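You operate a simulated robot arm through the tools that you are given. There is no shell and no other tool. Be economical: measure what you need, move in short steps, check, and stop when the job is done.

The job below is to be done with a simulated two-armed robot. You get a single attempt, and the scene is never put back.

## Task
Take the masks carton and put it on the lower middle shelf of the middle shelving. Then put two of the white bottles from the top of the packing table on the album. Do these in the order given. Set down upright: masks carton, white bottle.

Only the result counts: the job must be done as asked and must still hold three seconds after the hand-in. Knocking over, shifting, dropping, spilling or breaking anything else fails it.

## Robot
Two 7-joint arms with two-finger grippers on one trunk, on a base that drives. Base frame: it is fixed to the floor where the robot stands at the start and does not move with it; the origin is under the middle of the robot, x ahead of it, y to its left, z up; the surface under the hand at the start is at about z = 82. Units: cm, degrees, N and s.
The left shoulder is at the start at [8.2, 21.6, 126.9], the right one opposite. With the tool pointing down near the work surface each hand reaches from about 24 to 86 cm from the robot's upright axis, wherever it stands, measured 20 degrees to its own side. Places, roughly: lower middle shelf of the middle shelving [-170, -10, 80]. Payload 3.43 kg a hand.
Tool frame (each hand has its own): the origin (TCP) lies between the finger pads and is the grasp point; the fingertips stand 2 cm ahead of it; z points along the fingers, y is the line along which they close. The gripper opens to 12.4 cm. The gripper's body begins 9.3 cm behind the TCP.
Orientation is that of the tool frame in the base frame, as [roll, pitch, yaw] about the fixed x, y, z axes, in that order (R = Rz(yaw) Ry(pitch) Rx(roll)). With the fingers straight down and closing along the base's y, the tool's x points along the base's -x, its y along +y and its z along -z.

## Interface
- The arms move only by the tool play_rows. It takes "left_targets", "right_targets" or both (then of equal length, played together; a hand with none holds still); each is a list of rows, each a list of 3 entries, a list of its own where there are three numbers: the shift along the tool's x, y, z in cm, then the turn, a rotation vector about the tool's x, y, z in degrees, then the opening, from 0 (shut) to 1 (fully open). In form: [[[dx, dy, dz], [wx, wy, wz], grip], ...]. A call has 1 to 20 rows; each row shifts and turns the commanded pose from where the row before left it, along the tool's axes as they then stand. A row lasts 0.2 s, in which the tool goes at most 5 cm and 8.6 degrees; a call with a longer step from one row to the next is refused whole, and so is a gripper value outside its range. A pose out of reach is approached as far as the arm can. The call stops where the force on the tool passes 40 N (or 10 N more than at its start, if that is more) or the arm is blocked; 0.2 s more then pass. Each finger travels about 7.2 cm/s and halts on what it meets, pressing with about 38 N; the grip force reading is that of the motor and also rises with nothing between the fingers. The clock runs only during rows and for 0.2 s after the last one: add rows that do not move to give the fingers time. It gives the time, the measured TCP pose, the force on the tool (base axes), the opening and the grip force at its end, in the units of the frame above (readings bear some noise), with the torque about the TCP (base axes, N m) and any sound that the robot's microphone picked up.
- Cameras (640 x 400 px; columns grow to the right, rows downward): "scene" is now at [15.4, 4.98, 140.46]; the picture's right is [0.71, -0.71, 0.00], its down [-0.62, -0.62, -0.49] and it looks along [0.34, 0.34, -0.87] (base axes); focal length 214 px, centre (320, 200). "left" rides on the left gripper at [8.2, -1.4, -14] in its tool frame; the picture's right is [0.17, 0.99, 0.00], its down [-0.83, 0.14, -0.54] and it looks along [-0.53, 0.09, 0.84] (tool axes); focal length 243 px, centre (320, 200). "right" rides on the right gripper at [8.2, 1.4, -14] in its tool frame; the picture's right is [-0.17, 0.99, 0.00], its down [-0.83, -0.14, -0.54] and it looks along [-0.53, -0.09, 0.84] (tool axes); focal length 243 px, centre (320, 200). There is no depth. A picture from a camera that has moved, and an enlarged one, comes with that camera's place and axes in the base frame and with its lens. The place of the scene camera against the robot may be out by one fixed shift of up to 2.5 cm in any direction.
- camera(camera): a new picture of that camera. It takes no simulated time.
- lift_body(by): slides the trunk up (or, below 0, down) by that many cm; the arms and the scene camera ride with it, the base frame stays. It gives what a move gives, with no picture.
- drive_base(legs): drives the robot by 1 to 6 legs, each [ahead, left, turn to the left] in cm, cm and degrees, along the robot's own axes; the way and the turn of a leg run together, so that a leg with both is an arc; at most 150 cm and 180 degrees a leg. The arms and the cameras ride along, it lands a little off, and it stops where it bumps. It gives what a move gives.
- pan_tilt(pan, tilt): turns the head with the scene camera to pan (to the left, within 80 degrees either way) and tilt (down, from -29 to 69), counted from straight ahead of the robot. It gives what a move gives.
- enlarge(camera, box): a new picture of the part [left, top, right, bottom] of that camera's present view, enlarged. It takes no simulated time.
- close_job(): hands the job in; it is judged then, once.

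Go step by step. Nothing tells you exact positions but the pictures and the camera data: compare them with the known pose of the tool, close in by small moves and look again before you grip or let go. The budget is 165 turns and 138 pictures, counting those below and the enlarged ones. Unless the task says otherwise, let go and move clear before handing in, and close with one line.

The tools are called after "Request:" as a command line: name --argument value ..., lists and objects as JSON in quotes. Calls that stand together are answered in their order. play_rows: Moves the arms, as the interface text tells. Its arguments: {"type":"object","properties":{"left_targets":{"type":"array","items":{"type":"array"}},"right_targets":{"type":"array","items":{"type":"array"}}},"required":[]} The other tools are called the same way: lift_body (by) slides the trunk up or down; drive_base (legs) drives the base; pan_tilt (pan, tilt) turns the head that bears the scene camera; camera (camera) takes a picture; enlarge (camera, box) takes an enlarged picture of a part of a camera's view; close_job () hands the job in.

At the start:

```text
time: 0.0
left_tool_pos: [54.75, 22.12, 108.38]
left_tool_rot: [-179.9, 0.1, 180.0]
left_contact_force: [-0.3, -0.7, -0.4]
left_moment: [0.01, -0.03, 0.01]
left_gripper_width: 12.38
left_finger_force: 0.1
right_tool_pos: [52.94, -19.15, 110.84]
right_tool_rot: [180.0, 0.0, -180.0]
right_contact_force: [0.4, 0.6, 0.5]
right_moment: [0.02, 0.02, 0.0]
right_gripper_width: 12.4
right_finger_force: 0.1
trunk travel left (down, up): [-42.5, 16.6]
robot x, y, heading: [0.45, 0.25, 0.1]
head pan, tilt: [44.9, 60.8]
```

scene: 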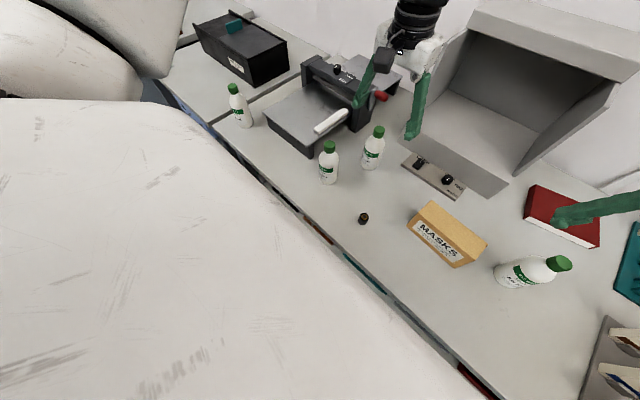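
right: 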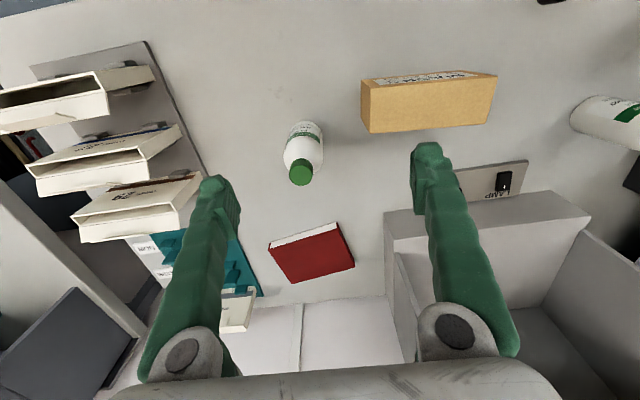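
left: 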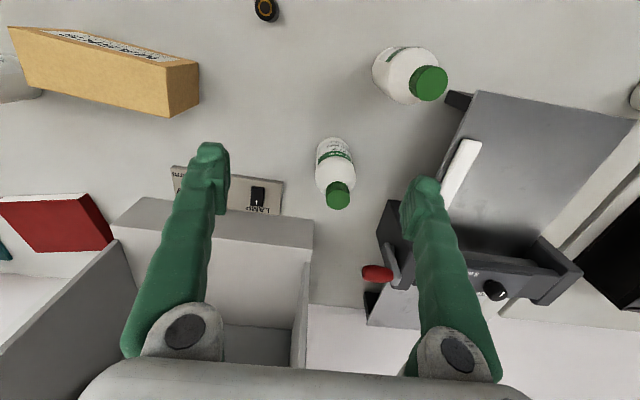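

I see the masks carton around (54, -4), the red album to the right of it and four white bottles. I'll look around first.

Request:
enlarge --camera "scene" --box '[300, 120, 640, 332]'

Request:
pan_tilt --pan -20 --tilt 40

Request:
camera --camera "scene"

```text
1.88 times, centred on (470, 226) of scene
camera zoom: at [15.4, 4.98, 140.46], right [0.71, -0.71, 0.0], down [-0.62, -0.62, -0.49], along [0.34, 0.34, -0.87], focal length 404 px, centre (38, 151)
```

zoom: 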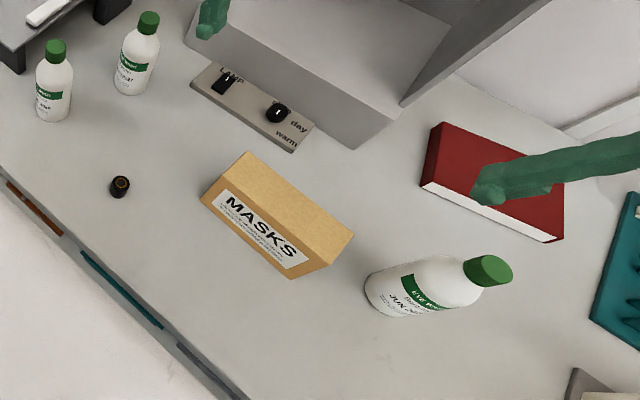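

```text
time: 1.4
left_tool_pos: [54.74, 22.2, 108.4]
left_tool_rot: [180.0, -0.1, -180.0]
left_contact_force: [1.1, 0.6, -0.5]
left_moment: [-0.02, 0.0, -0.01]
left_gripper_width: 12.39
left_finger_force: 0.0
right_tool_pos: [52.9, -19.06, 110.7]
right_tool_rot: [-180.0, 0.0, 180.0]
right_contact_force: [0.3, -0.1, 0.2]
right_moment: [0.0, 0.01, 0.0]
right_gripper_width: 12.41
right_finger_force: 0.1
trunk travel left (down, up): [-42.5, 16.6]
robot x, y, heading: [-0.12, -0.16, -0.5]
head pan, tilt: [-20.0, 40.0]
```

```text
133 pictures are left
camera scene: at [18.74, -2.56, 143.23], right [-0.34, -0.94, 0.0], down [-0.6, 0.22, -0.77], along [0.72, -0.26, -0.64], focal length 214 px, centre (320, 200)
```

scene: 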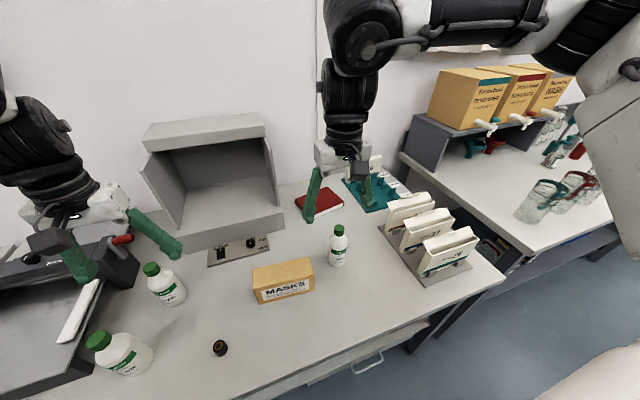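

The bottle near the album and the two by the trimmer stand on this table. I'll zoom for labels and geometry, and look to the left.

Request:
enlarge --camera "scene" --box '[240, 150, 480, 300]'

Request:
enlarge --camera "scene" --box '[60, 230, 300, 380]'

Request:
pan_tilt --pan 60 --tilt 40

Request:
camera --camera "scene"

```text
2.67 times, centred on (360, 225) of scene
camera zoom: at [18.74, -2.56, 143.23], right [-0.34, -0.94, 0.0], down [-0.6, 0.22, -0.77], along [0.72, -0.26, -0.64], focal length 572 px, centre (213, 133)
```

zoom: 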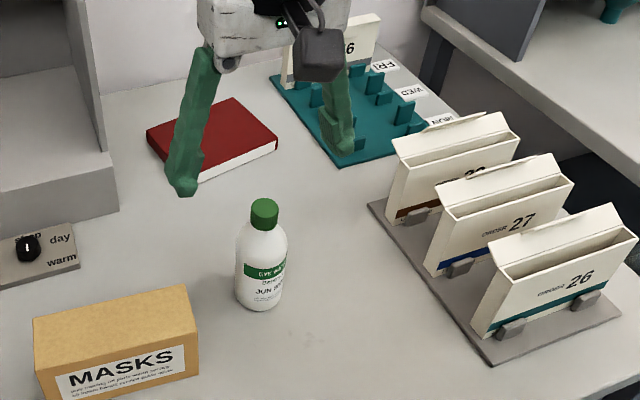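

```text
2.67 times, centred on (180, 305) of scene
camera zoom: at [18.74, -2.56, 143.23], right [-0.34, -0.94, 0.0], down [-0.6, 0.22, -0.77], along [0.72, -0.26, -0.64], focal length 572 px, centre (693, -80)
```

zoom: 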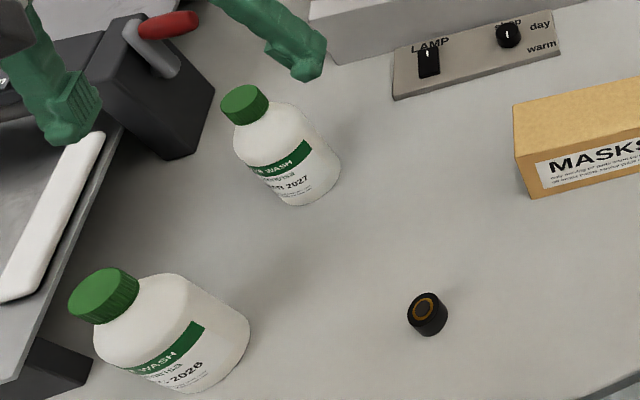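

```text
time: 2.9
left_tool_pos: [54.93, 22.17, 108.35]
left_tool_rot: [180.0, -0.1, -180.0]
left_contact_force: [0.4, 0.4, 1.0]
left_moment: [-0.04, 0.01, 0.01]
left_gripper_width: 12.4
left_finger_force: 0.0
right_tool_pos: [53.01, -18.99, 110.84]
right_tool_rot: [179.9, 0.0, -180.0]
right_contact_force: [-0.9, 0.0, 0.4]
right_moment: [0.02, -0.02, 0.02]
right_gripper_width: 12.4
right_finger_force: 0.1
trunk travel left (down, up): [-42.5, 16.6]
robot x, y, heading: [-0.16, -0.05, -0.1]
head pan, tilt: [60.0, 40.0]
```

```text
130 pictures are left
camera scene: at [15.01, 7.7, 143.23], right [0.87, -0.5, 0.0], down [-0.32, -0.56, -0.77], along [0.38, 0.66, -0.64], focal length 214 px, centre (320, 200)
```

scene: 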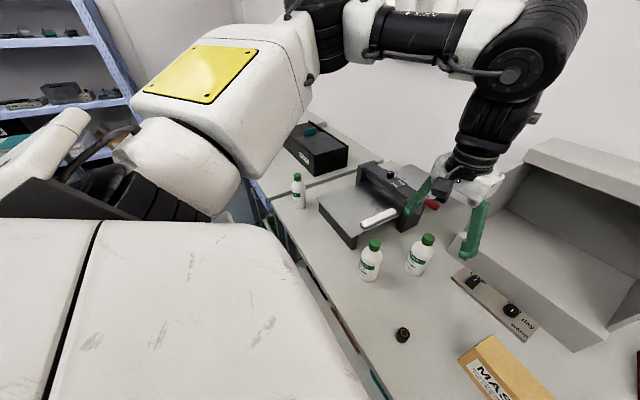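

All bottles are alike. Before gripping I want to see the shelf, so I back away from the table and look sideways.

Request:
drive_base --legs '[[-45, 0, 0]]'

Request:
pan_tilt --pan 80 --tilt 20

Request:
camera --camera "scene"

Request:
pan_tilt --pan -80 --tilt 20

Request:
camera --camera "scene"

```text
time: 6.2
left_tool_pos: [8.62, 21.93, 108.21]
left_tool_rot: [-180.0, 0.1, 179.5]
left_contact_force: [0.7, 0.4, -0.3]
left_moment: [-0.01, -0.02, -0.03]
left_gripper_width: 12.39
left_finger_force: 0.0
right_tool_pos: [6.47, -19.41, 110.63]
right_tool_rot: [-180.0, -0.1, 179.5]
right_contact_force: [-0.6, 0.1, 0.4]
right_moment: [-0.03, -0.01, 0.0]
right_gripper_width: 12.4
right_finger_force: 0.1
trunk travel left (down, up): [-42.5, 16.6]
robot x, y, heading: [-46.4, -0.02, -0.3]
head pan, tilt: [60.0, 40.0]
```

```text
time: 7.1
left_tool_pos: [8.65, 21.89, 108.41]
left_tool_rot: [179.9, 0.0, 179.5]
left_contact_force: [0.8, -0.1, 0.5]
left_moment: [-0.03, -0.01, -0.01]
left_gripper_width: 12.4
left_finger_force: 0.0
right_tool_pos: [6.34, -19.3, 110.87]
right_tool_rot: [180.0, -0.1, 179.6]
right_contact_force: [-0.8, 0.9, 0.6]
right_moment: [0.01, -0.01, 0.01]
right_gripper_width: 12.38
right_finger_force: 0.1
trunk travel left (down, up): [-42.5, 16.6]
robot x, y, heading: [-46.4, -0.04, -0.5]
head pan, tilt: [80.0, 20.0]
```

```text
129 pictures are left
camera scene: at [-33.96, 9.58, 146.36], right [0.98, -0.18, 0.0], down [-0.06, -0.34, -0.94], along [0.17, 0.92, -0.34], focal length 214 px, centre (320, 200)
```

scene: 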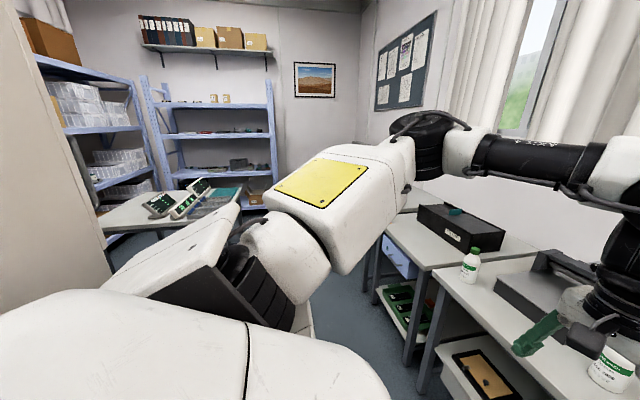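

```text
time: 9.5
left_tool_pos: [8.61, 21.95, 108.32]
left_tool_rot: [180.0, 0.0, 179.4]
left_contact_force: [-0.4, -0.5, -0.9]
left_moment: [0.01, 0.01, 0.03]
left_gripper_width: 12.4
left_finger_force: 0.0
right_tool_pos: [6.39, -19.28, 110.82]
right_tool_rot: [180.0, 0.0, 179.5]
right_contact_force: [-0.4, -0.3, -0.6]
right_moment: [-0.04, 0.01, -0.04]
right_gripper_width: 12.38
right_finger_force: 0.0
trunk travel left (down, up): [-42.5, 16.6]
robot x, y, heading: [-46.4, 0.32, -0.5]
head pan, tilt: [-80.0, 20.0]
```

```text
128 pictures are left
camera scene: at [-34.1, -8.76, 146.37], right [-0.99, -0.17, 0.0], down [-0.06, 0.34, -0.94], along [0.16, -0.93, -0.34], focal length 214 px, centre (320, 200)
```

scene: 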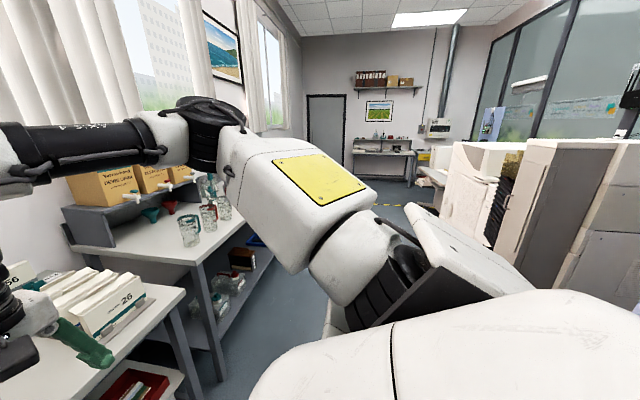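

Path to both sides looks open at this radius. I turn right part way and look behind.

Request:
drive_base --legs '[[0, 0, -70]]'

Request:
camera --camera "scene"

```text
time: 13.3
left_tool_pos: [3.83, -37.6, 106.75]
left_tool_rot: [-179.1, -1.1, 120.3]
left_contact_force: [0.4, -0.1, -0.1]
left_moment: [-0.03, 0.01, -0.05]
left_gripper_width: 12.41
left_finger_force: 0.1
right_tool_pos: [-31.82, -55.99, 109.95]
right_tool_rot: [-178.9, -1.2, 121.8]
right_contact_force: [-0.1, -1.7, -6.5]
right_moment: [0.18, -0.03, -0.03]
right_gripper_width: 12.38
right_finger_force: 0.1
trunk travel left (down, up): [-42.5, 16.6]
robot x, y, heading: [-45.43, -0.1, -59.8]
head pan, tilt: [-80.0, 20.0]
stopped in leg 1: the robot was blocked; the commanded pose is now the measured one
```

```text
127 pictures are left
camera scene: at [-44.72, -18.33, 146.16], right [-0.65, 0.76, 0.02], down [0.24, 0.23, -0.94], along [-0.72, -0.6, -0.33], focal length 214 px, centre (320, 200)
```

scene: 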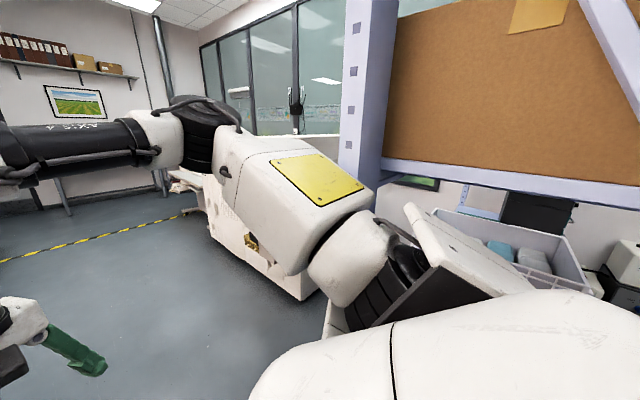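

Something blocked the turn, perhaps the elbow at the shelving behind. I turn back a bit and look closer at what it met.

Request:
enlarge --camera "scene" --box '[300, 100, 640, 312]'

Request:
drive_base --legs '[[0, 0, 15]]'

Request:
camera --camera "scene"

Request:
camera --camera "right"

Request:
camera --camera "left"

```text
1.88 times, centred on (470, 206) of scene
camera zoom: at [-44.72, -18.33, 146.16], right [-0.65, 0.76, 0.02], down [0.24, 0.23, -0.94], along [-0.72, -0.6, -0.33], focal length 404 px, centre (38, 189)
```

zoom: 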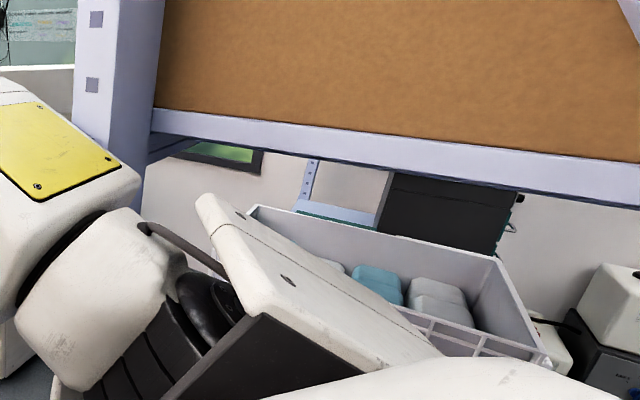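

```text
time: 14.0
left_tool_pos: [3.89, -36.47, 107.38]
left_tool_rot: [-179.3, -0.8, 121.0]
left_contact_force: [-0.5, 0.1, 0.5]
left_moment: [-0.03, 0.02, -0.01]
left_gripper_width: 12.4
left_finger_force: 0.0
right_tool_pos: [-31.56, -55.16, 109.91]
right_tool_rot: [-179.1, -1.1, 122.6]
right_contact_force: [-0.9, -0.1, 0.8]
right_moment: [-0.07, 0.01, 0.02]
right_gripper_width: 12.4
right_finger_force: 0.0
trunk travel left (down, up): [-42.5, 16.6]
robot x, y, heading: [-45.14, -0.53, -58.9]
head pan, tilt: [-80.0, 20.0]
stopped in leg 1: the robot was blocked; the commanded pose is now the measured one
```

```text
125 pictures are left
camera scene: at [-45.11, -17.85, 146.26], right [-0.66, 0.75, 0.02], down [0.24, 0.23, -0.94], along [-0.71, -0.61, -0.33], focal length 214 px, centre (320, 200)
```

scene: 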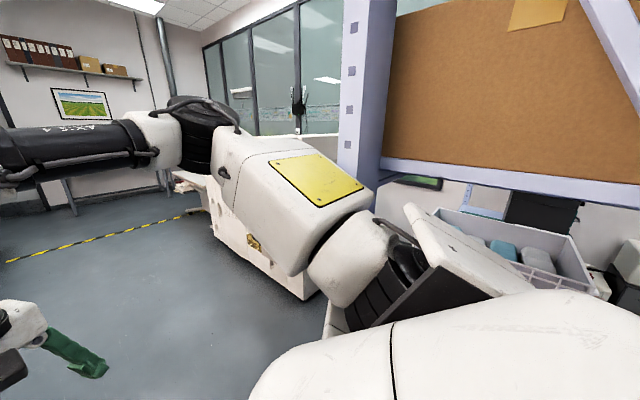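

```text
124 pictures are left
camera right: at [-34.49, -47.75, 124.06], right [0.92, 0.39, -0.02], down [0.34, -0.78, 0.53], along [0.19, -0.49, -0.85], focal length 243 px, centre (320, 200)
```

right: 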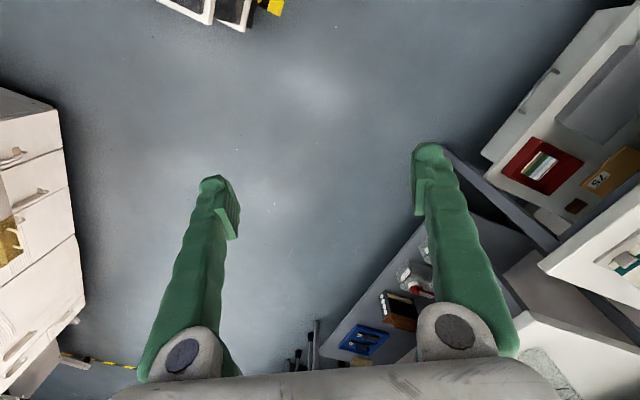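

```text
123 pictures are left
camera left: at [-1.3, -30.25, 121.5], right [0.76, 0.65, -0.01], down [0.56, -0.64, 0.53], along [0.34, -0.41, -0.85], focal length 243 px, centre (320, 200)
```

left: 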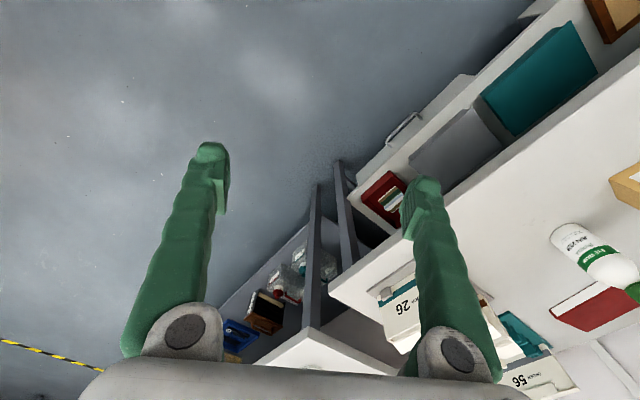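

Tight here: a bench frame and bin stand close behind. I move straight away from it (base +x).

Request:
drive_base --legs '[[8, 13, 0]]'

Request:
camera --camera "scene"

```text
time: 14.7
left_tool_pos: [3.85, -36.03, 107.69]
left_tool_rot: [-179.5, -0.5, 121.2]
left_contact_force: [-0.4, 0.0, -0.5]
left_moment: [0.0, 0.02, 0.01]
left_gripper_width: 12.38
left_finger_force: 0.0
right_tool_pos: [-31.3, -54.99, 110.03]
right_tool_rot: [-179.0, -1.0, 123.2]
right_contact_force: [0.2, -0.2, 1.8]
right_moment: [-0.01, 0.02, -0.01]
right_gripper_width: 12.4
right_finger_force: 0.0
trunk travel left (down, up): [-42.5, 16.6]
robot x, y, heading: [-44.69, -0.67, -58.8]
head pan, tilt: [-80.0, 20.0]
stopped in leg 1: the robot was blocked; the commanded pose is now the measured one
```

```text
122 pictures are left
camera scene: at [-45.35, -17.57, 146.32], right [-0.66, 0.75, 0.01], down [0.25, 0.23, -0.94], along [-0.71, -0.62, -0.34], focal length 214 px, centre (320, 200)
```

scene: 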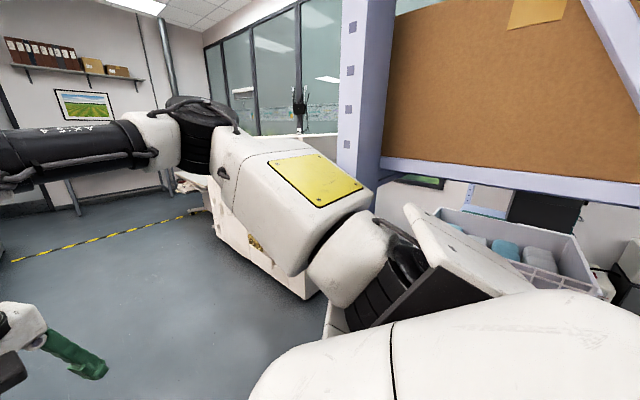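

Each try frees it a little; I keep easing away.

Request:
drive_base --legs '[[8, 13, 0]]'

Request:
pan_tilt --pan -80 --tilt 55

Request:
camera --camera "scene"

Request:
pan_tilt --pan 80 --tilt 40

Request:
camera --camera "scene"

```text
time: 15.4
left_tool_pos: [3.99, -35.75, 108.05]
left_tool_rot: [-179.7, -0.2, 121.4]
left_contact_force: [0.4, 0.2, 0.7]
left_moment: [0.03, -0.05, 0.01]
left_gripper_width: 12.41
left_finger_force: 0.1
right_tool_pos: [-31.27, -54.74, 110.11]
right_tool_rot: [-178.9, -0.8, 123.5]
right_contact_force: [-0.9, -0.6, -2.6]
right_moment: [0.02, -0.06, -0.01]
right_gripper_width: 12.4
right_finger_force: 0.0
trunk travel left (down, up): [-42.5, 16.6]
robot x, y, heading: [-44.35, -0.34, -58.5]
head pan, tilt: [-80.0, 20.0]
stopped in leg 1: the robot was blocked; the commanded pose is now the measured one
```

```text
time: 16.4
left_tool_pos: [3.93, -36.09, 107.87]
left_tool_rot: [-179.5, -0.4, 121.3]
left_contact_force: [-0.4, 0.6, -0.1]
left_moment: [0.01, -0.02, -0.01]
left_gripper_width: 12.41
left_finger_force: 0.1
right_tool_pos: [-31.22, -54.82, 110.03]
right_tool_rot: [-178.8, -0.9, 123.1]
right_contact_force: [-1.0, 0.2, -2.2]
right_moment: [0.04, -0.03, -0.01]
right_gripper_width: 12.42
right_finger_force: 0.1
trunk travel left (down, up): [-42.5, 16.6]
robot x, y, heading: [-44.16, -0.55, -58.5]
head pan, tilt: [-80.0, 55.0]
```

```text
121 pictures are left
camera scene: at [-43.89, -16.06, 141.11], right [-0.66, 0.75, 0.01], down [0.61, 0.54, -0.58], along [-0.44, -0.38, -0.82], focal length 214 px, centre (320, 200)
```

scene: 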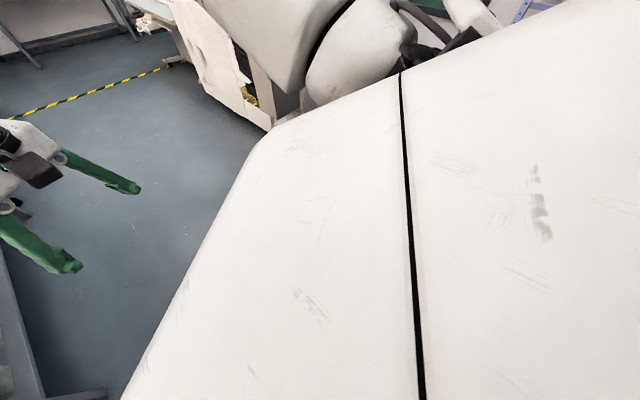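

```text
time: 18.9
left_tool_pos: [3.96, -36.0, 107.8]
left_tool_rot: [-179.6, -0.4, 121.3]
left_contact_force: [0.7, 0.1, 0.3]
left_moment: [-0.03, 0.03, 0.01]
left_gripper_width: 12.39
left_finger_force: 0.1
right_tool_pos: [-31.26, -54.81, 109.98]
right_tool_rot: [-178.9, -1.0, 123.2]
right_contact_force: [0.5, 0.2, 0.2]
right_moment: [0.02, 0.0, -0.03]
right_gripper_width: 12.37
right_finger_force: 0.1
trunk travel left (down, up): [-42.5, 16.6]
robot x, y, heading: [-44.76, -0.59, -58.5]
head pan, tilt: [80.0, 40.0]
```

```text
120 pictures are left
camera scene: at [-30.54, -8.17, 143.06], right [0.36, -0.93, -0.01], down [-0.61, -0.23, -0.76], along [0.71, 0.28, -0.65], focal length 214 px, centre (320, 200)
```

scene: 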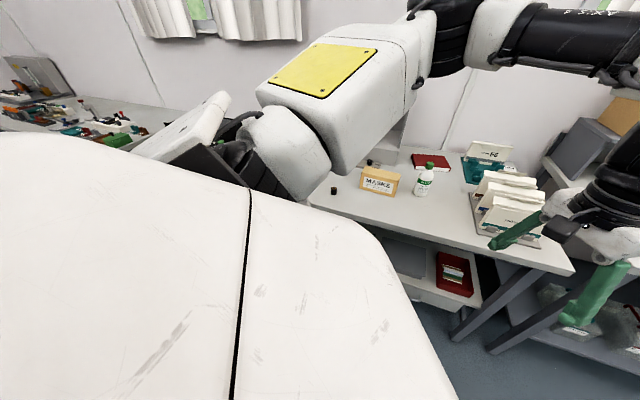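

The blocking contact should be behind the right arm; I try driving ahead a little, with a small left turn.

Request:
drive_base --legs '[[6, 0, 0]]'

Request:
drive_base --legs '[[6, 0, 6]]'

Request:
drive_base --legs '[[0, 0, 6]]'

```text
time: 19.5
left_tool_pos: [4.01, -35.67, 108.08]
left_tool_rot: [-179.6, -0.2, 121.4]
left_contact_force: [0.7, 0.7, 0.2]
left_moment: [-0.03, -0.01, 0.0]
left_gripper_width: 12.41
left_finger_force: 0.0
right_tool_pos: [-31.19, -54.47, 110.0]
right_tool_rot: [-178.9, -0.8, 123.7]
right_contact_force: [0.2, 0.5, 0.5]
right_moment: [0.0, -0.02, -0.01]
right_gripper_width: 12.4
right_finger_force: 0.2
trunk travel left (down, up): [-42.5, 16.6]
robot x, y, heading: [-44.38, -0.36, -58.0]
head pan, tilt: [80.0, 40.0]
stopped in leg 1: the robot was blocked; the commanded pose is now the measured one
```

```text
time: 20.6
left_tool_pos: [9.77, -35.46, 108.52]
left_tool_rot: [-179.9, 0.1, 127.1]
left_contact_force: [1.0, -0.5, -0.3]
left_moment: [0.0, -0.02, -0.01]
left_gripper_width: 12.38
left_finger_force: 0.1
right_tool_pos: [-23.51, -57.78, 110.25]
right_tool_rot: [-179.4, -0.5, 129.2]
right_contact_force: [-0.7, -0.6, -1.1]
right_moment: [-0.02, 0.0, -0.01]
right_gripper_width: 12.4
right_finger_force: 0.0
trunk travel left (down, up): [-42.5, 16.6]
robot x, y, heading: [-41.28, -5.23, -52.4]
head pan, tilt: [80.0, 40.0]
```

```text
time: 21.6
left_tool_pos: [12.63, -29.9, 108.51]
left_tool_rot: [-179.8, 0.0, 133.2]
left_contact_force: [0.3, -0.1, -0.2]
left_moment: [0.0, -0.03, 0.02]
left_gripper_width: 12.4
left_finger_force: 0.0
right_tool_pos: [-17.88, -55.75, 110.27]
right_tool_rot: [-179.3, -0.6, 135.4]
right_contact_force: [-0.2, 0.4, -0.4]
right_moment: [-0.01, -0.01, 0.05]
right_gripper_width: 12.4
right_finger_force: 0.1
trunk travel left (down, up): [-42.5, 16.6]
robot x, y, heading: [-41.05, -5.36, -46.6]
head pan, tilt: [80.0, 40.0]
```

Free now. I check what I had touched and the space behind.

Request:
drive_base --legs '[[4, 4, 10]]'

Request:
pan_tilt --pan -80 --tilt 10

Request:
camera --camera "scene"

Request:
pan_tilt --pan 80 --tilt 10

Request:
camera --camera "scene"

```text
time: 22.8
left_tool_pos: [21.4, -20.56, 108.48]
left_tool_rot: [180.0, 0.0, 142.8]
left_contact_force: [-0.6, -0.3, -0.7]
left_moment: [0.02, -0.03, 0.02]
left_gripper_width: 12.41
left_finger_force: 0.0
right_tool_pos: [-4.34, -50.84, 110.15]
right_tool_rot: [-179.3, -0.5, 144.8]
right_contact_force: [-0.3, 0.0, -0.4]
right_moment: [0.05, 0.01, 0.0]
right_gripper_width: 12.42
right_finger_force: 0.0
trunk travel left (down, up): [-42.5, 16.6]
robot x, y, heading: [-35.32, -5.0, -37.0]
head pan, tilt: [80.0, 40.0]
```

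```text
time: 25.3
left_tool_pos: [21.44, -20.55, 108.34]
left_tool_rot: [-179.9, 0.1, 142.8]
left_contact_force: [-1.0, -0.8, 0.1]
left_moment: [0.03, -0.01, 0.03]
left_gripper_width: 12.4
left_finger_force: 0.0
right_tool_pos: [-4.37, -50.85, 110.2]
right_tool_rot: [-179.4, -0.5, 144.8]
right_contact_force: [0.2, -0.3, -1.1]
right_moment: [-0.04, -0.02, 0.0]
right_gripper_width: 12.39
right_finger_force: 0.0
trunk travel left (down, up): [-42.5, 16.6]
robot x, y, heading: [-35.54, -4.98, -37.0]
head pan, tilt: [-80.0, 10.0]
```

```text
119 pictures are left
camera scene: at [-31.54, -20.73, 148.0], right [-0.89, 0.45, 0.0], down [0.08, 0.15, -0.98], along [-0.45, -0.88, -0.17], focal length 214 px, centre (320, 200)
```

scene: 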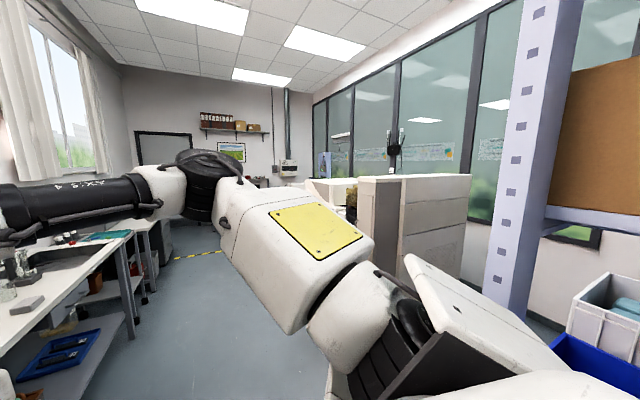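

```text
time: 27.8
left_tool_pos: [21.6, -20.45, 108.32]
left_tool_rot: [-179.9, 0.0, 142.9]
left_contact_force: [0.4, 0.6, -0.7]
left_moment: [0.01, 0.01, 0.07]
left_gripper_width: 12.41
left_finger_force: 0.0
right_tool_pos: [-4.35, -50.92, 110.23]
right_tool_rot: [-179.4, -0.6, 144.8]
right_contact_force: [0.9, 0.1, -1.1]
right_moment: [0.0, 0.0, 0.01]
right_gripper_width: 12.39
right_finger_force: 0.1
trunk travel left (down, up): [-42.5, 16.6]
robot x, y, heading: [-35.3, -5.18, -37.0]
head pan, tilt: [80.0, 10.0]
```

```text
118 pictures are left
camera scene: at [-20.52, -6.11, 148.0], right [0.68, -0.73, 0.0], down [-0.13, -0.12, -0.98], along [0.72, 0.67, -0.17], focal length 214 px, centre (320, 200)
```

scene: 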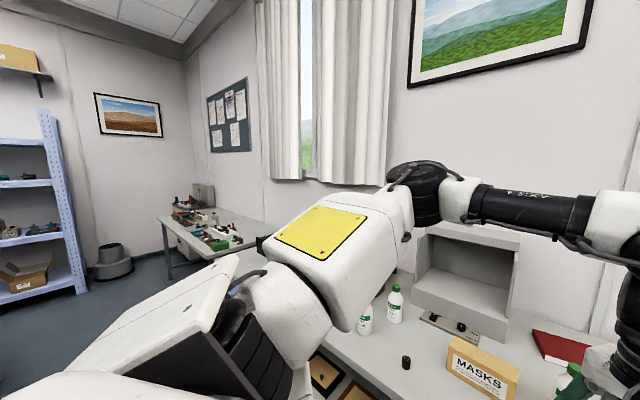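

The shelving seems to be a bit over a metre behind, with a bin in it. I look lower to find what the base met.

Request:
pan_tilt --pan -80 --tilt 35

Request:
camera --camera "scene"

Request:
drive_base --legs '[[0, 0, -12]]'

Request:
camera --camera "scene"

```text
time: 30.2
left_tool_pos: [21.5, -20.45, 108.47]
left_tool_rot: [-179.9, -0.1, 142.8]
left_contact_force: [0.8, 0.5, -0.4]
left_moment: [-0.02, -0.01, -0.01]
left_gripper_width: 12.42
left_finger_force: 0.0
right_tool_pos: [-4.3, -50.85, 110.15]
right_tool_rot: [-179.2, -0.6, 144.8]
right_contact_force: [0.4, 0.0, -1.0]
right_moment: [0.01, -0.01, 0.0]
right_gripper_width: 12.42
right_finger_force: 0.1
trunk travel left (down, up): [-42.5, 16.6]
robot x, y, heading: [-35.83, -5.2, -37.0]
head pan, tilt: [-80.0, 35.0]
```

```text
117 pictures are left
camera scene: at [-31.31, -20.29, 143.99], right [-0.89, 0.45, 0.0], down [0.26, 0.51, -0.82], along [-0.37, -0.73, -0.57], focal length 214 px, centre (320, 200)
```

scene: 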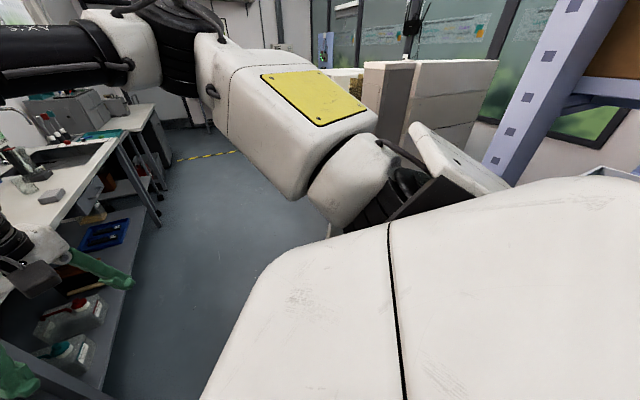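

```text
time: 31.6
left_tool_pos: [17.19, -31.9, 108.34]
left_tool_rot: [-179.9, 0.0, 131.0]
left_contact_force: [0.7, -0.2, 0.2]
left_moment: [-0.01, -0.01, 0.02]
left_gripper_width: 12.4
left_finger_force: 0.2
right_tool_pos: [-14.33, -56.44, 110.23]
right_tool_rot: [-179.3, -0.5, 133.0]
right_contact_force: [0.2, 0.4, 0.5]
right_moment: [-0.01, 0.0, 0.03]
right_gripper_width: 12.38
right_finger_force: 0.1
trunk travel left (down, up): [-42.5, 16.6]
robot x, y, heading: [-35.4, -5.41, -48.9]
head pan, tilt: [-80.0, 35.0]
```

```text
116 pictures are left
camera scene: at [-34.58, -21.19, 143.99], right [-0.78, 0.63, 0.0], down [0.36, 0.45, -0.82], along [-0.51, -0.64, -0.57], focal length 214 px, centre (320, 200)
```

scene: 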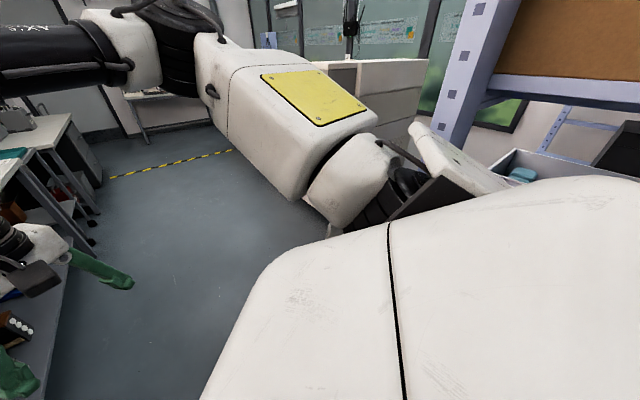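

The frame post seems near x = -85, so I must rotate further forward. I shift toward the table (hands stay high), then turn right in steps.

Request:
drive_base --legs '[[12, 13.5, 0]]'

Request:
drive_base --legs '[[0, 0, -20]]'

Request:
pan_tilt --pan -80 --tilt 15

Request:
camera --camera "scene"

Request:
camera --camera "right"

```text
time: 34.1
left_tool_pos: [35.63, -31.34, 108.39]
left_tool_rot: [-179.9, 0.0, 131.1]
left_contact_force: [-0.1, 0.1, 0.1]
left_moment: [0.01, 0.0, -0.04]
left_gripper_width: 12.41
left_finger_force: 0.1
right_tool_pos: [4.06, -56.02, 110.27]
right_tool_rot: [-179.4, -0.6, 133.1]
right_contact_force: [-0.1, -0.3, -0.7]
right_moment: [-0.05, 0.0, 0.03]
right_gripper_width: 12.41
right_finger_force: 0.1
trunk travel left (down, up): [-42.5, 16.6]
robot x, y, heading: [-17.49, -5.11, -48.7]
head pan, tilt: [-80.0, 35.0]
```

```text
time: 35.9
left_tool_pos: [23.37, -47.84, 108.37]
left_tool_rot: [-179.9, 0.0, 111.3]
left_contact_force: [-0.2, 0.1, -0.1]
left_moment: [-0.01, 0.0, 0.01]
left_gripper_width: 12.43
left_finger_force: 0.1
right_tool_pos: [-14.5, -60.22, 110.2]
right_tool_rot: [-179.3, -0.6, 113.1]
right_contact_force: [0.7, 0.2, -0.7]
right_moment: [-0.02, 0.0, 0.0]
right_gripper_width: 12.41
right_finger_force: 0.1
trunk travel left (down, up): [-42.5, 16.6]
robot x, y, heading: [-17.4, -4.8, -68.9]
head pan, tilt: [-80.0, 35.0]
```

```text
time: 36.7
left_tool_pos: [23.32, -47.88, 108.39]
left_tool_rot: [-179.9, 0.0, 111.1]
left_contact_force: [-0.7, 0.1, -0.8]
left_moment: [-0.01, 0.01, -0.02]
left_gripper_width: 12.42
left_finger_force: 0.0
right_tool_pos: [-14.66, -60.11, 110.22]
right_tool_rot: [-179.4, -0.5, 113.2]
right_contact_force: [0.3, 0.6, 1.0]
right_moment: [-0.03, 0.01, -0.01]
right_gripper_width: 12.42
right_finger_force: 0.0
trunk travel left (down, up): [-42.5, 16.6]
robot x, y, heading: [-17.02, -4.6, -68.7]
head pan, tilt: [-80.0, 15.0]
```

```text
115 pictures are left
camera scene: at [-22.43, -21.18, 147.18], right [-0.52, 0.85, 0.0], down [0.22, 0.14, -0.97], along [-0.82, -0.5, -0.26], focal length 214 px, centre (320, 200)
```

scene: 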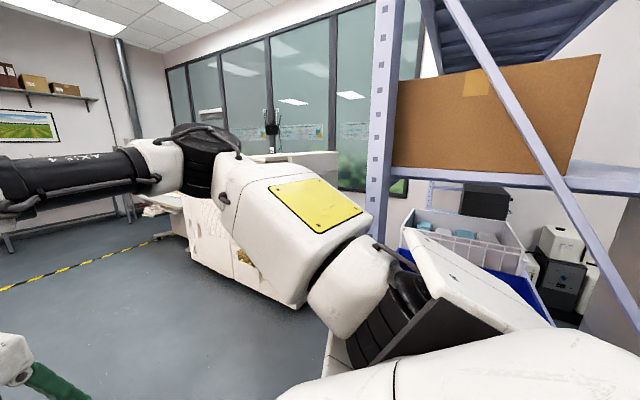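

```text
114 pictures are left
camera right: at [-16.41, -52.22, 124.25], right [0.97, 0.24, -0.01], down [0.21, -0.82, 0.53], along [0.12, -0.52, -0.85], focal length 243 px, centre (320, 200)
```

right: 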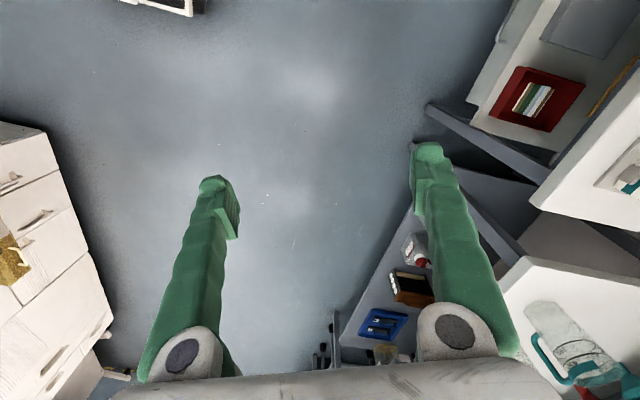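

Now it's a braced shelving end with box above and bins below. I continue the turn to see more.

Request:
drive_base --legs '[[0, 0, -25]]'

Request:
pan_tilt --pan -80 --tilt 20

Request:
camera --camera "scene"

```text
time: 38.8
left_tool_pos: [1.56, -60.94, 108.34]
left_tool_rot: [-179.9, 0.0, 86.3]
left_contact_force: [0.2, 0.3, 0.6]
left_moment: [-0.01, 0.0, 0.02]
left_gripper_width: 12.41
left_finger_force: 0.0
right_tool_pos: [-38.0, -56.31, 110.32]
right_tool_rot: [-179.4, -0.5, 88.5]
right_contact_force: [0.2, 0.5, 0.5]
right_moment: [0.0, 0.02, -0.02]
right_gripper_width: 12.42
right_finger_force: 0.1
trunk travel left (down, up): [-42.5, 16.6]
robot x, y, heading: [-17.1, -5.01, -93.2]
head pan, tilt: [-80.0, 15.0]
```

```text
time: 39.4
left_tool_pos: [1.69, -60.93, 108.4]
left_tool_rot: [-179.9, 0.1, 86.5]
left_contact_force: [0.9, 0.5, 0.2]
left_moment: [-0.02, 0.01, -0.02]
left_gripper_width: 12.42
left_finger_force: 0.1
right_tool_pos: [-37.99, -56.21, 110.15]
right_tool_rot: [-179.3, -0.6, 88.5]
right_contact_force: [0.0, 0.6, -0.7]
right_moment: [0.0, 0.01, -0.02]
right_gripper_width: 12.4
right_finger_force: 0.0
trunk travel left (down, up): [-42.5, 16.6]
robot x, y, heading: [-17.29, -4.85, -93.3]
head pan, tilt: [-80.0, 20.0]
```

```text
113 pictures are left
camera scene: at [-29.05, -18.25, 146.37], right [-0.12, 0.99, 0.0], down [0.34, 0.04, -0.94], along [-0.93, -0.11, -0.34], focal length 214 px, centre (320, 200)
```

scene: 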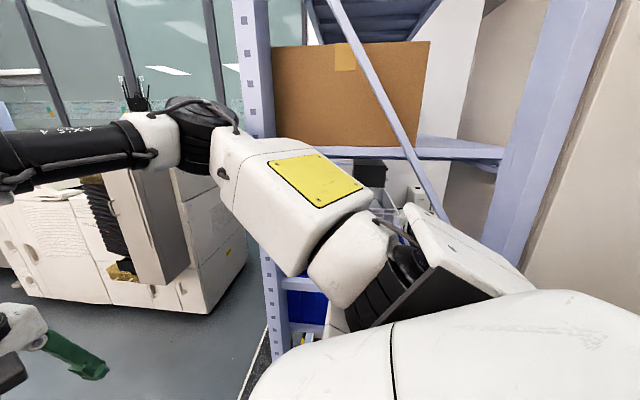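

This looks like the braced end of the shelving, with its long side along x. I drive into the open floor (-y) to see its front.

Request:
drive_base --legs '[[40, 0, 0]]'

Request:
camera --camera "scene"

Request:
camera --camera "left"

```text
time: 42.5
left_tool_pos: [-0.92, -101.95, 108.43]
left_tool_rot: [-179.8, 0.1, 86.2]
left_contact_force: [-0.4, -0.3, 0.3]
left_moment: [-0.02, -0.03, -0.03]
left_gripper_width: 12.4
left_finger_force: 0.1
right_tool_pos: [-40.55, -97.21, 110.38]
right_tool_rot: [-179.2, -0.5, 88.5]
right_contact_force: [0.4, -0.6, 0.7]
right_moment: [-0.01, 0.0, -0.01]
right_gripper_width: 12.38
right_finger_force: 0.0
trunk travel left (down, up): [-42.5, 16.6]
robot x, y, heading: [-19.46, -45.7, -93.3]
head pan, tilt: [-80.0, 20.0]
```

```text
112 pictures are left
camera scene: at [-31.51, -59.25, 146.38], right [-0.11, 0.99, 0.0], down [0.34, 0.04, -0.94], along [-0.93, -0.11, -0.34], focal length 214 px, centre (320, 200)
```

scene: 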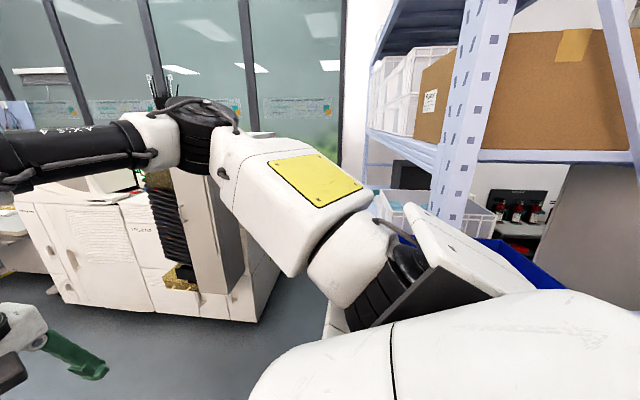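

```text
111 pictures are left
camera left: at [-1.74, -93.58, 122.42], right [0.99, 0.1, 0.0], down [0.09, -0.84, 0.54], along [0.05, -0.54, -0.84], focal length 243 px, centre (320, 200)
```

left: 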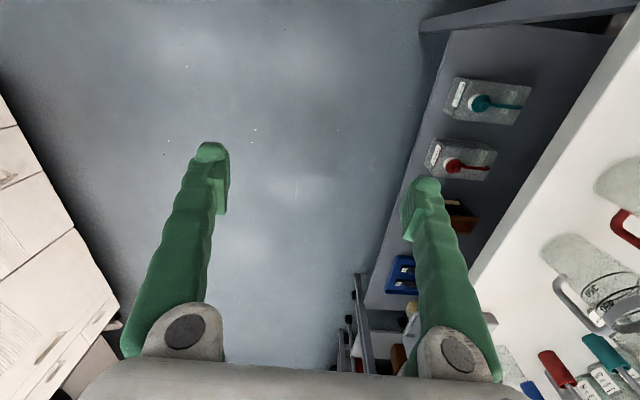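

Shelving corner post is at about (-75, -37); its front faces -y with a shelf level around 80. I go further into the open floor and turn to face it.

Request:
drive_base --legs '[[40, 0, 0], [0, 0, -60]]'

Request:
pan_tilt --pan -60 --tilt 20

Request:
camera --camera "scene"

Request:
pan_tilt --pan 0 --tilt 30

Request:
camera --camera "scene"

```text
time: 49.2
left_tool_pos: [-61.46, -132.04, 108.56]
left_tool_rot: [-179.9, 0.0, 26.0]
left_contact_force: [-0.2, 1.2, -0.7]
left_moment: [0.01, -0.02, 0.0]
left_gripper_width: 12.42
left_finger_force: 0.1
right_tool_pos: [-76.94, -95.07, 110.25]
right_tool_rot: [-179.4, -0.5, 28.1]
right_contact_force: [-0.2, 0.3, -0.2]
right_moment: [-0.02, 0.01, 0.02]
right_gripper_width: 12.42
right_finger_force: 0.1
trunk travel left (down, up): [-42.5, 16.6]
robot x, y, heading: [-22.04, -87.65, -153.6]
head pan, tilt: [-80.0, 20.0]
```

```text
time: 50.0
left_tool_pos: [-61.38, -132.01, 108.33]
left_tool_rot: [-179.9, 0.0, 25.9]
left_contact_force: [0.3, -0.7, 0.2]
left_moment: [0.01, -0.03, -0.05]
left_gripper_width: 12.4
left_finger_force: 0.0
right_tool_pos: [-76.87, -94.99, 110.28]
right_tool_rot: [-179.3, -0.5, 28.1]
right_contact_force: [0.2, -1.6, 0.1]
right_moment: [0.03, -0.01, -0.01]
right_gripper_width: 12.4
right_finger_force: 0.2
trunk travel left (down, up): [-42.5, 16.6]
robot x, y, heading: [-22.23, -87.62, -154.0]
head pan, tilt: [-60.0, 20.0]
```

```text
110 pictures are left
camera scene: at [-42.99, -87.95, 146.37], right [0.56, 0.83, 0.0], down [0.28, -0.19, -0.94], along [-0.78, 0.52, -0.34], focal length 214 px, centre (320, 200)
```

scene: 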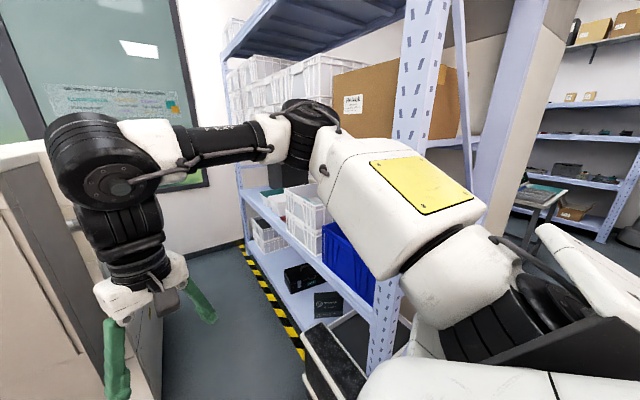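

```text
time: 51.3
left_tool_pos: [-61.51, -131.88, 108.41]
left_tool_rot: [-179.9, 0.0, 26.1]
left_contact_force: [-0.2, -0.7, -0.2]
left_moment: [-0.01, 0.0, 0.0]
left_gripper_width: 12.41
left_finger_force: 0.1
right_tool_pos: [-77.01, -95.08, 110.21]
right_tool_rot: [-179.3, -0.5, 28.1]
right_contact_force: [0.0, -1.0, -0.3]
right_moment: [0.01, 0.02, -0.01]
right_gripper_width: 12.39
right_finger_force: 0.1
trunk travel left (down, up): [-42.5, 16.6]
robot x, y, heading: [-21.77, -87.69, -153.7]
head pan, tilt: [0.0, 30.0]
```

```text
109 pictures are left
camera scene: at [-43.38, -97.12, 144.77], right [-0.44, 0.9, 0.0], down [0.45, 0.22, -0.87], along [-0.78, -0.38, -0.5], focal length 214 px, centre (320, 200)
```

scene: 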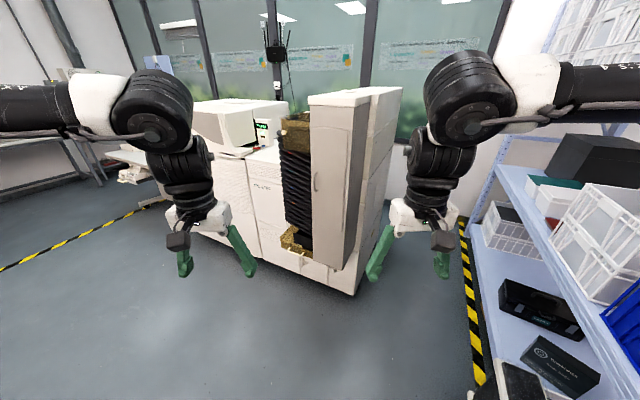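

The shelving front is visible: lower-middle shelf with dark box, bins and a blue bin. I zoom in to find free room on it.

Request:
enlarge --camera "scene" --box '[440, 110, 640, 310]'

Request:
pan_tilt --pan -40 --tilt 30

Request:
camera --camera "scene"

```text
2.00 times, centred on (540, 210) of scene
camera zoom: at [-43.38, -97.12, 144.77], right [-0.44, 0.9, 0.0], down [0.45, 0.22, -0.87], along [-0.78, -0.38, -0.5], focal length 429 px, centre (-120, 180)
```

zoom: 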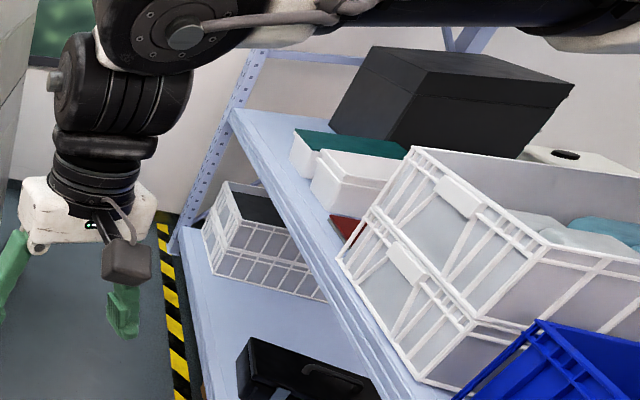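

```text
time: 52.4
left_tool_pos: [-61.39, -131.85, 108.33]
left_tool_rot: [-179.9, -0.2, 26.0]
left_contact_force: [-0.1, -0.3, -0.4]
left_moment: [-0.01, 0.03, -0.01]
left_gripper_width: 12.41
left_finger_force: 0.1
right_tool_pos: [-76.94, -95.17, 110.16]
right_tool_rot: [-179.4, -0.5, 28.0]
right_contact_force: [0.3, 0.5, -0.2]
right_moment: [-0.01, -0.02, -0.01]
right_gripper_width: 12.41
right_finger_force: 0.1
trunk travel left (down, up): [-42.5, 16.6]
robot x, y, heading: [-22.06, -88.04, -153.8]
head pan, tilt: [-40.0, 30.0]
```

```text
107 pictures are left
camera scene: at [-44.05, -90.99, 144.76], right [0.24, 0.97, 0.0], down [0.49, -0.12, -0.87], along [-0.84, 0.21, -0.5], focal length 214 px, centre (320, 200)
```

scene: 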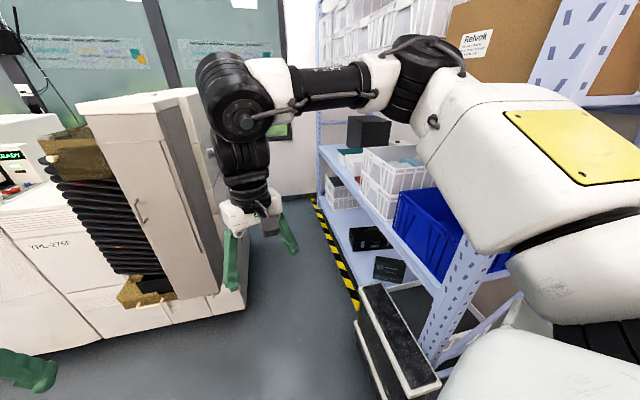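

Shelf spans about x -75 to -260 at z 80; its front left area (x -260…-210) looks free. I turn to face the shelving and get a frontal look.

Request:
drive_base --legs '[[4, 12, 0], [0, 0, -90]]'

Request:
drive_base --legs '[[0, 45, 0]]'

Request:
pan_tilt --pan 15 --tilt 25

Request:
camera --camera "scene"

```text
time: 60.0
left_tool_pos: [-63.99, -61.06, 108.48]
left_tool_rot: [-179.9, 0.0, -64.3]
left_contact_force: [-0.6, 0.4, -0.6]
left_moment: [0.02, 0.03, 0.02]
left_gripper_width: 12.4
left_finger_force: 0.0
right_tool_pos: [-27.06, -45.75, 110.3]
right_tool_rot: [-179.3, -0.6, -62.3]
right_contact_force: [-0.2, -0.2, -0.4]
right_moment: [0.03, -0.03, -0.01]
right_gripper_width: 12.43
right_finger_force: 0.1
trunk travel left (down, up): [-42.5, 16.6]
robot x, y, heading: [-19.87, -100.62, 115.9]
head pan, tilt: [-40.0, 30.0]
```

```text
time: 66.5
left_tool_pos: [-104.15, -79.91, 108.47]
left_tool_rot: [-179.8, 0.0, -65.2]
left_contact_force: [-0.3, 0.0, 0.4]
left_moment: [0.01, 0.0, 0.0]
left_gripper_width: 12.41
left_finger_force: 0.0
right_tool_pos: [-67.17, -65.2, 110.25]
right_tool_rot: [-179.3, -0.5, -63.2]
right_contact_force: [-0.6, -0.4, 1.0]
right_moment: [0.01, -0.02, 0.02]
right_gripper_width: 12.41
right_finger_force: 0.1
trunk travel left (down, up): [-42.5, 16.6]
robot x, y, heading: [-60.68, -120.37, 115.3]
head pan, tilt: [-40.0, 30.0]
```

```text
time: 67.8
left_tool_pos: [-104.22, -79.89, 108.42]
left_tool_rot: [-179.9, 0.0, -65.2]
left_contact_force: [0.3, -0.7, 1.0]
left_moment: [0.01, 0.0, 0.02]
left_gripper_width: 12.39
left_finger_force: 0.0
right_tool_pos: [-67.07, -65.2, 110.32]
right_tool_rot: [-179.3, -0.6, -63.2]
right_contact_force: [0.1, -0.1, -0.4]
right_moment: [0.02, -0.03, 0.02]
right_gripper_width: 12.4
right_finger_force: 0.0
trunk travel left (down, up): [-42.5, 16.6]
robot x, y, heading: [-60.92, -119.97, 115.1]
head pan, tilt: [15.0, 25.0]
```

```text
106 pictures are left
camera scene: at [-74.19, -101.36, 145.56], right [0.77, 0.64, 0.0], down [0.27, -0.32, -0.91], along [-0.58, 0.69, -0.42], focal length 214 px, centre (320, 200)
```

scene: 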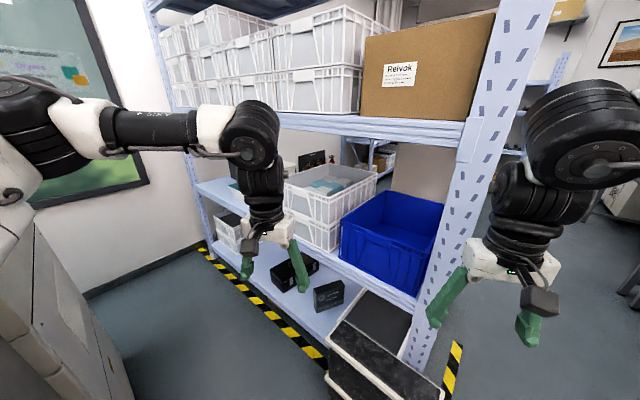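

Request:
enlarge --camera "scene" --box '[170, 120, 350, 300]'

Request:
camera --camera "left"

```text
2.22 times, centred on (260, 210) of scene
camera zoom: at [-74.19, -101.36, 145.56], right [0.77, 0.64, 0.0], down [0.27, -0.32, -0.91], along [-0.58, 0.69, -0.42], focal length 477 px, centre (453, 178)
```

zoom: 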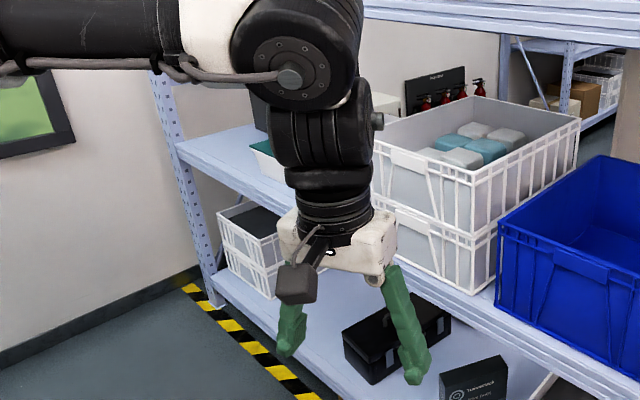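

```text
104 pictures are left
camera left: at [-99.62, -86.68, 122.4], right [-0.83, -0.56, 0.0], down [-0.48, 0.7, 0.54], along [-0.3, 0.45, -0.84], focal length 243 px, centre (320, 200)
```

left: 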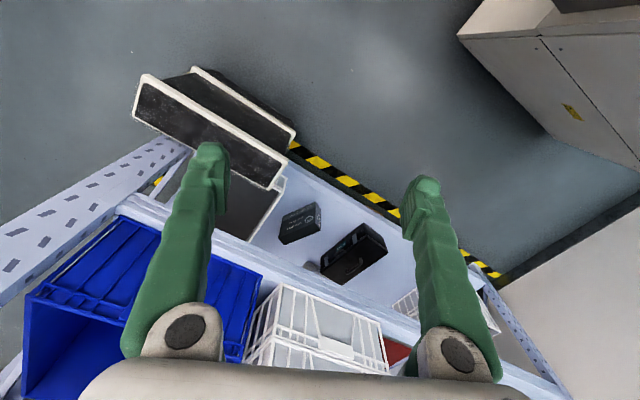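

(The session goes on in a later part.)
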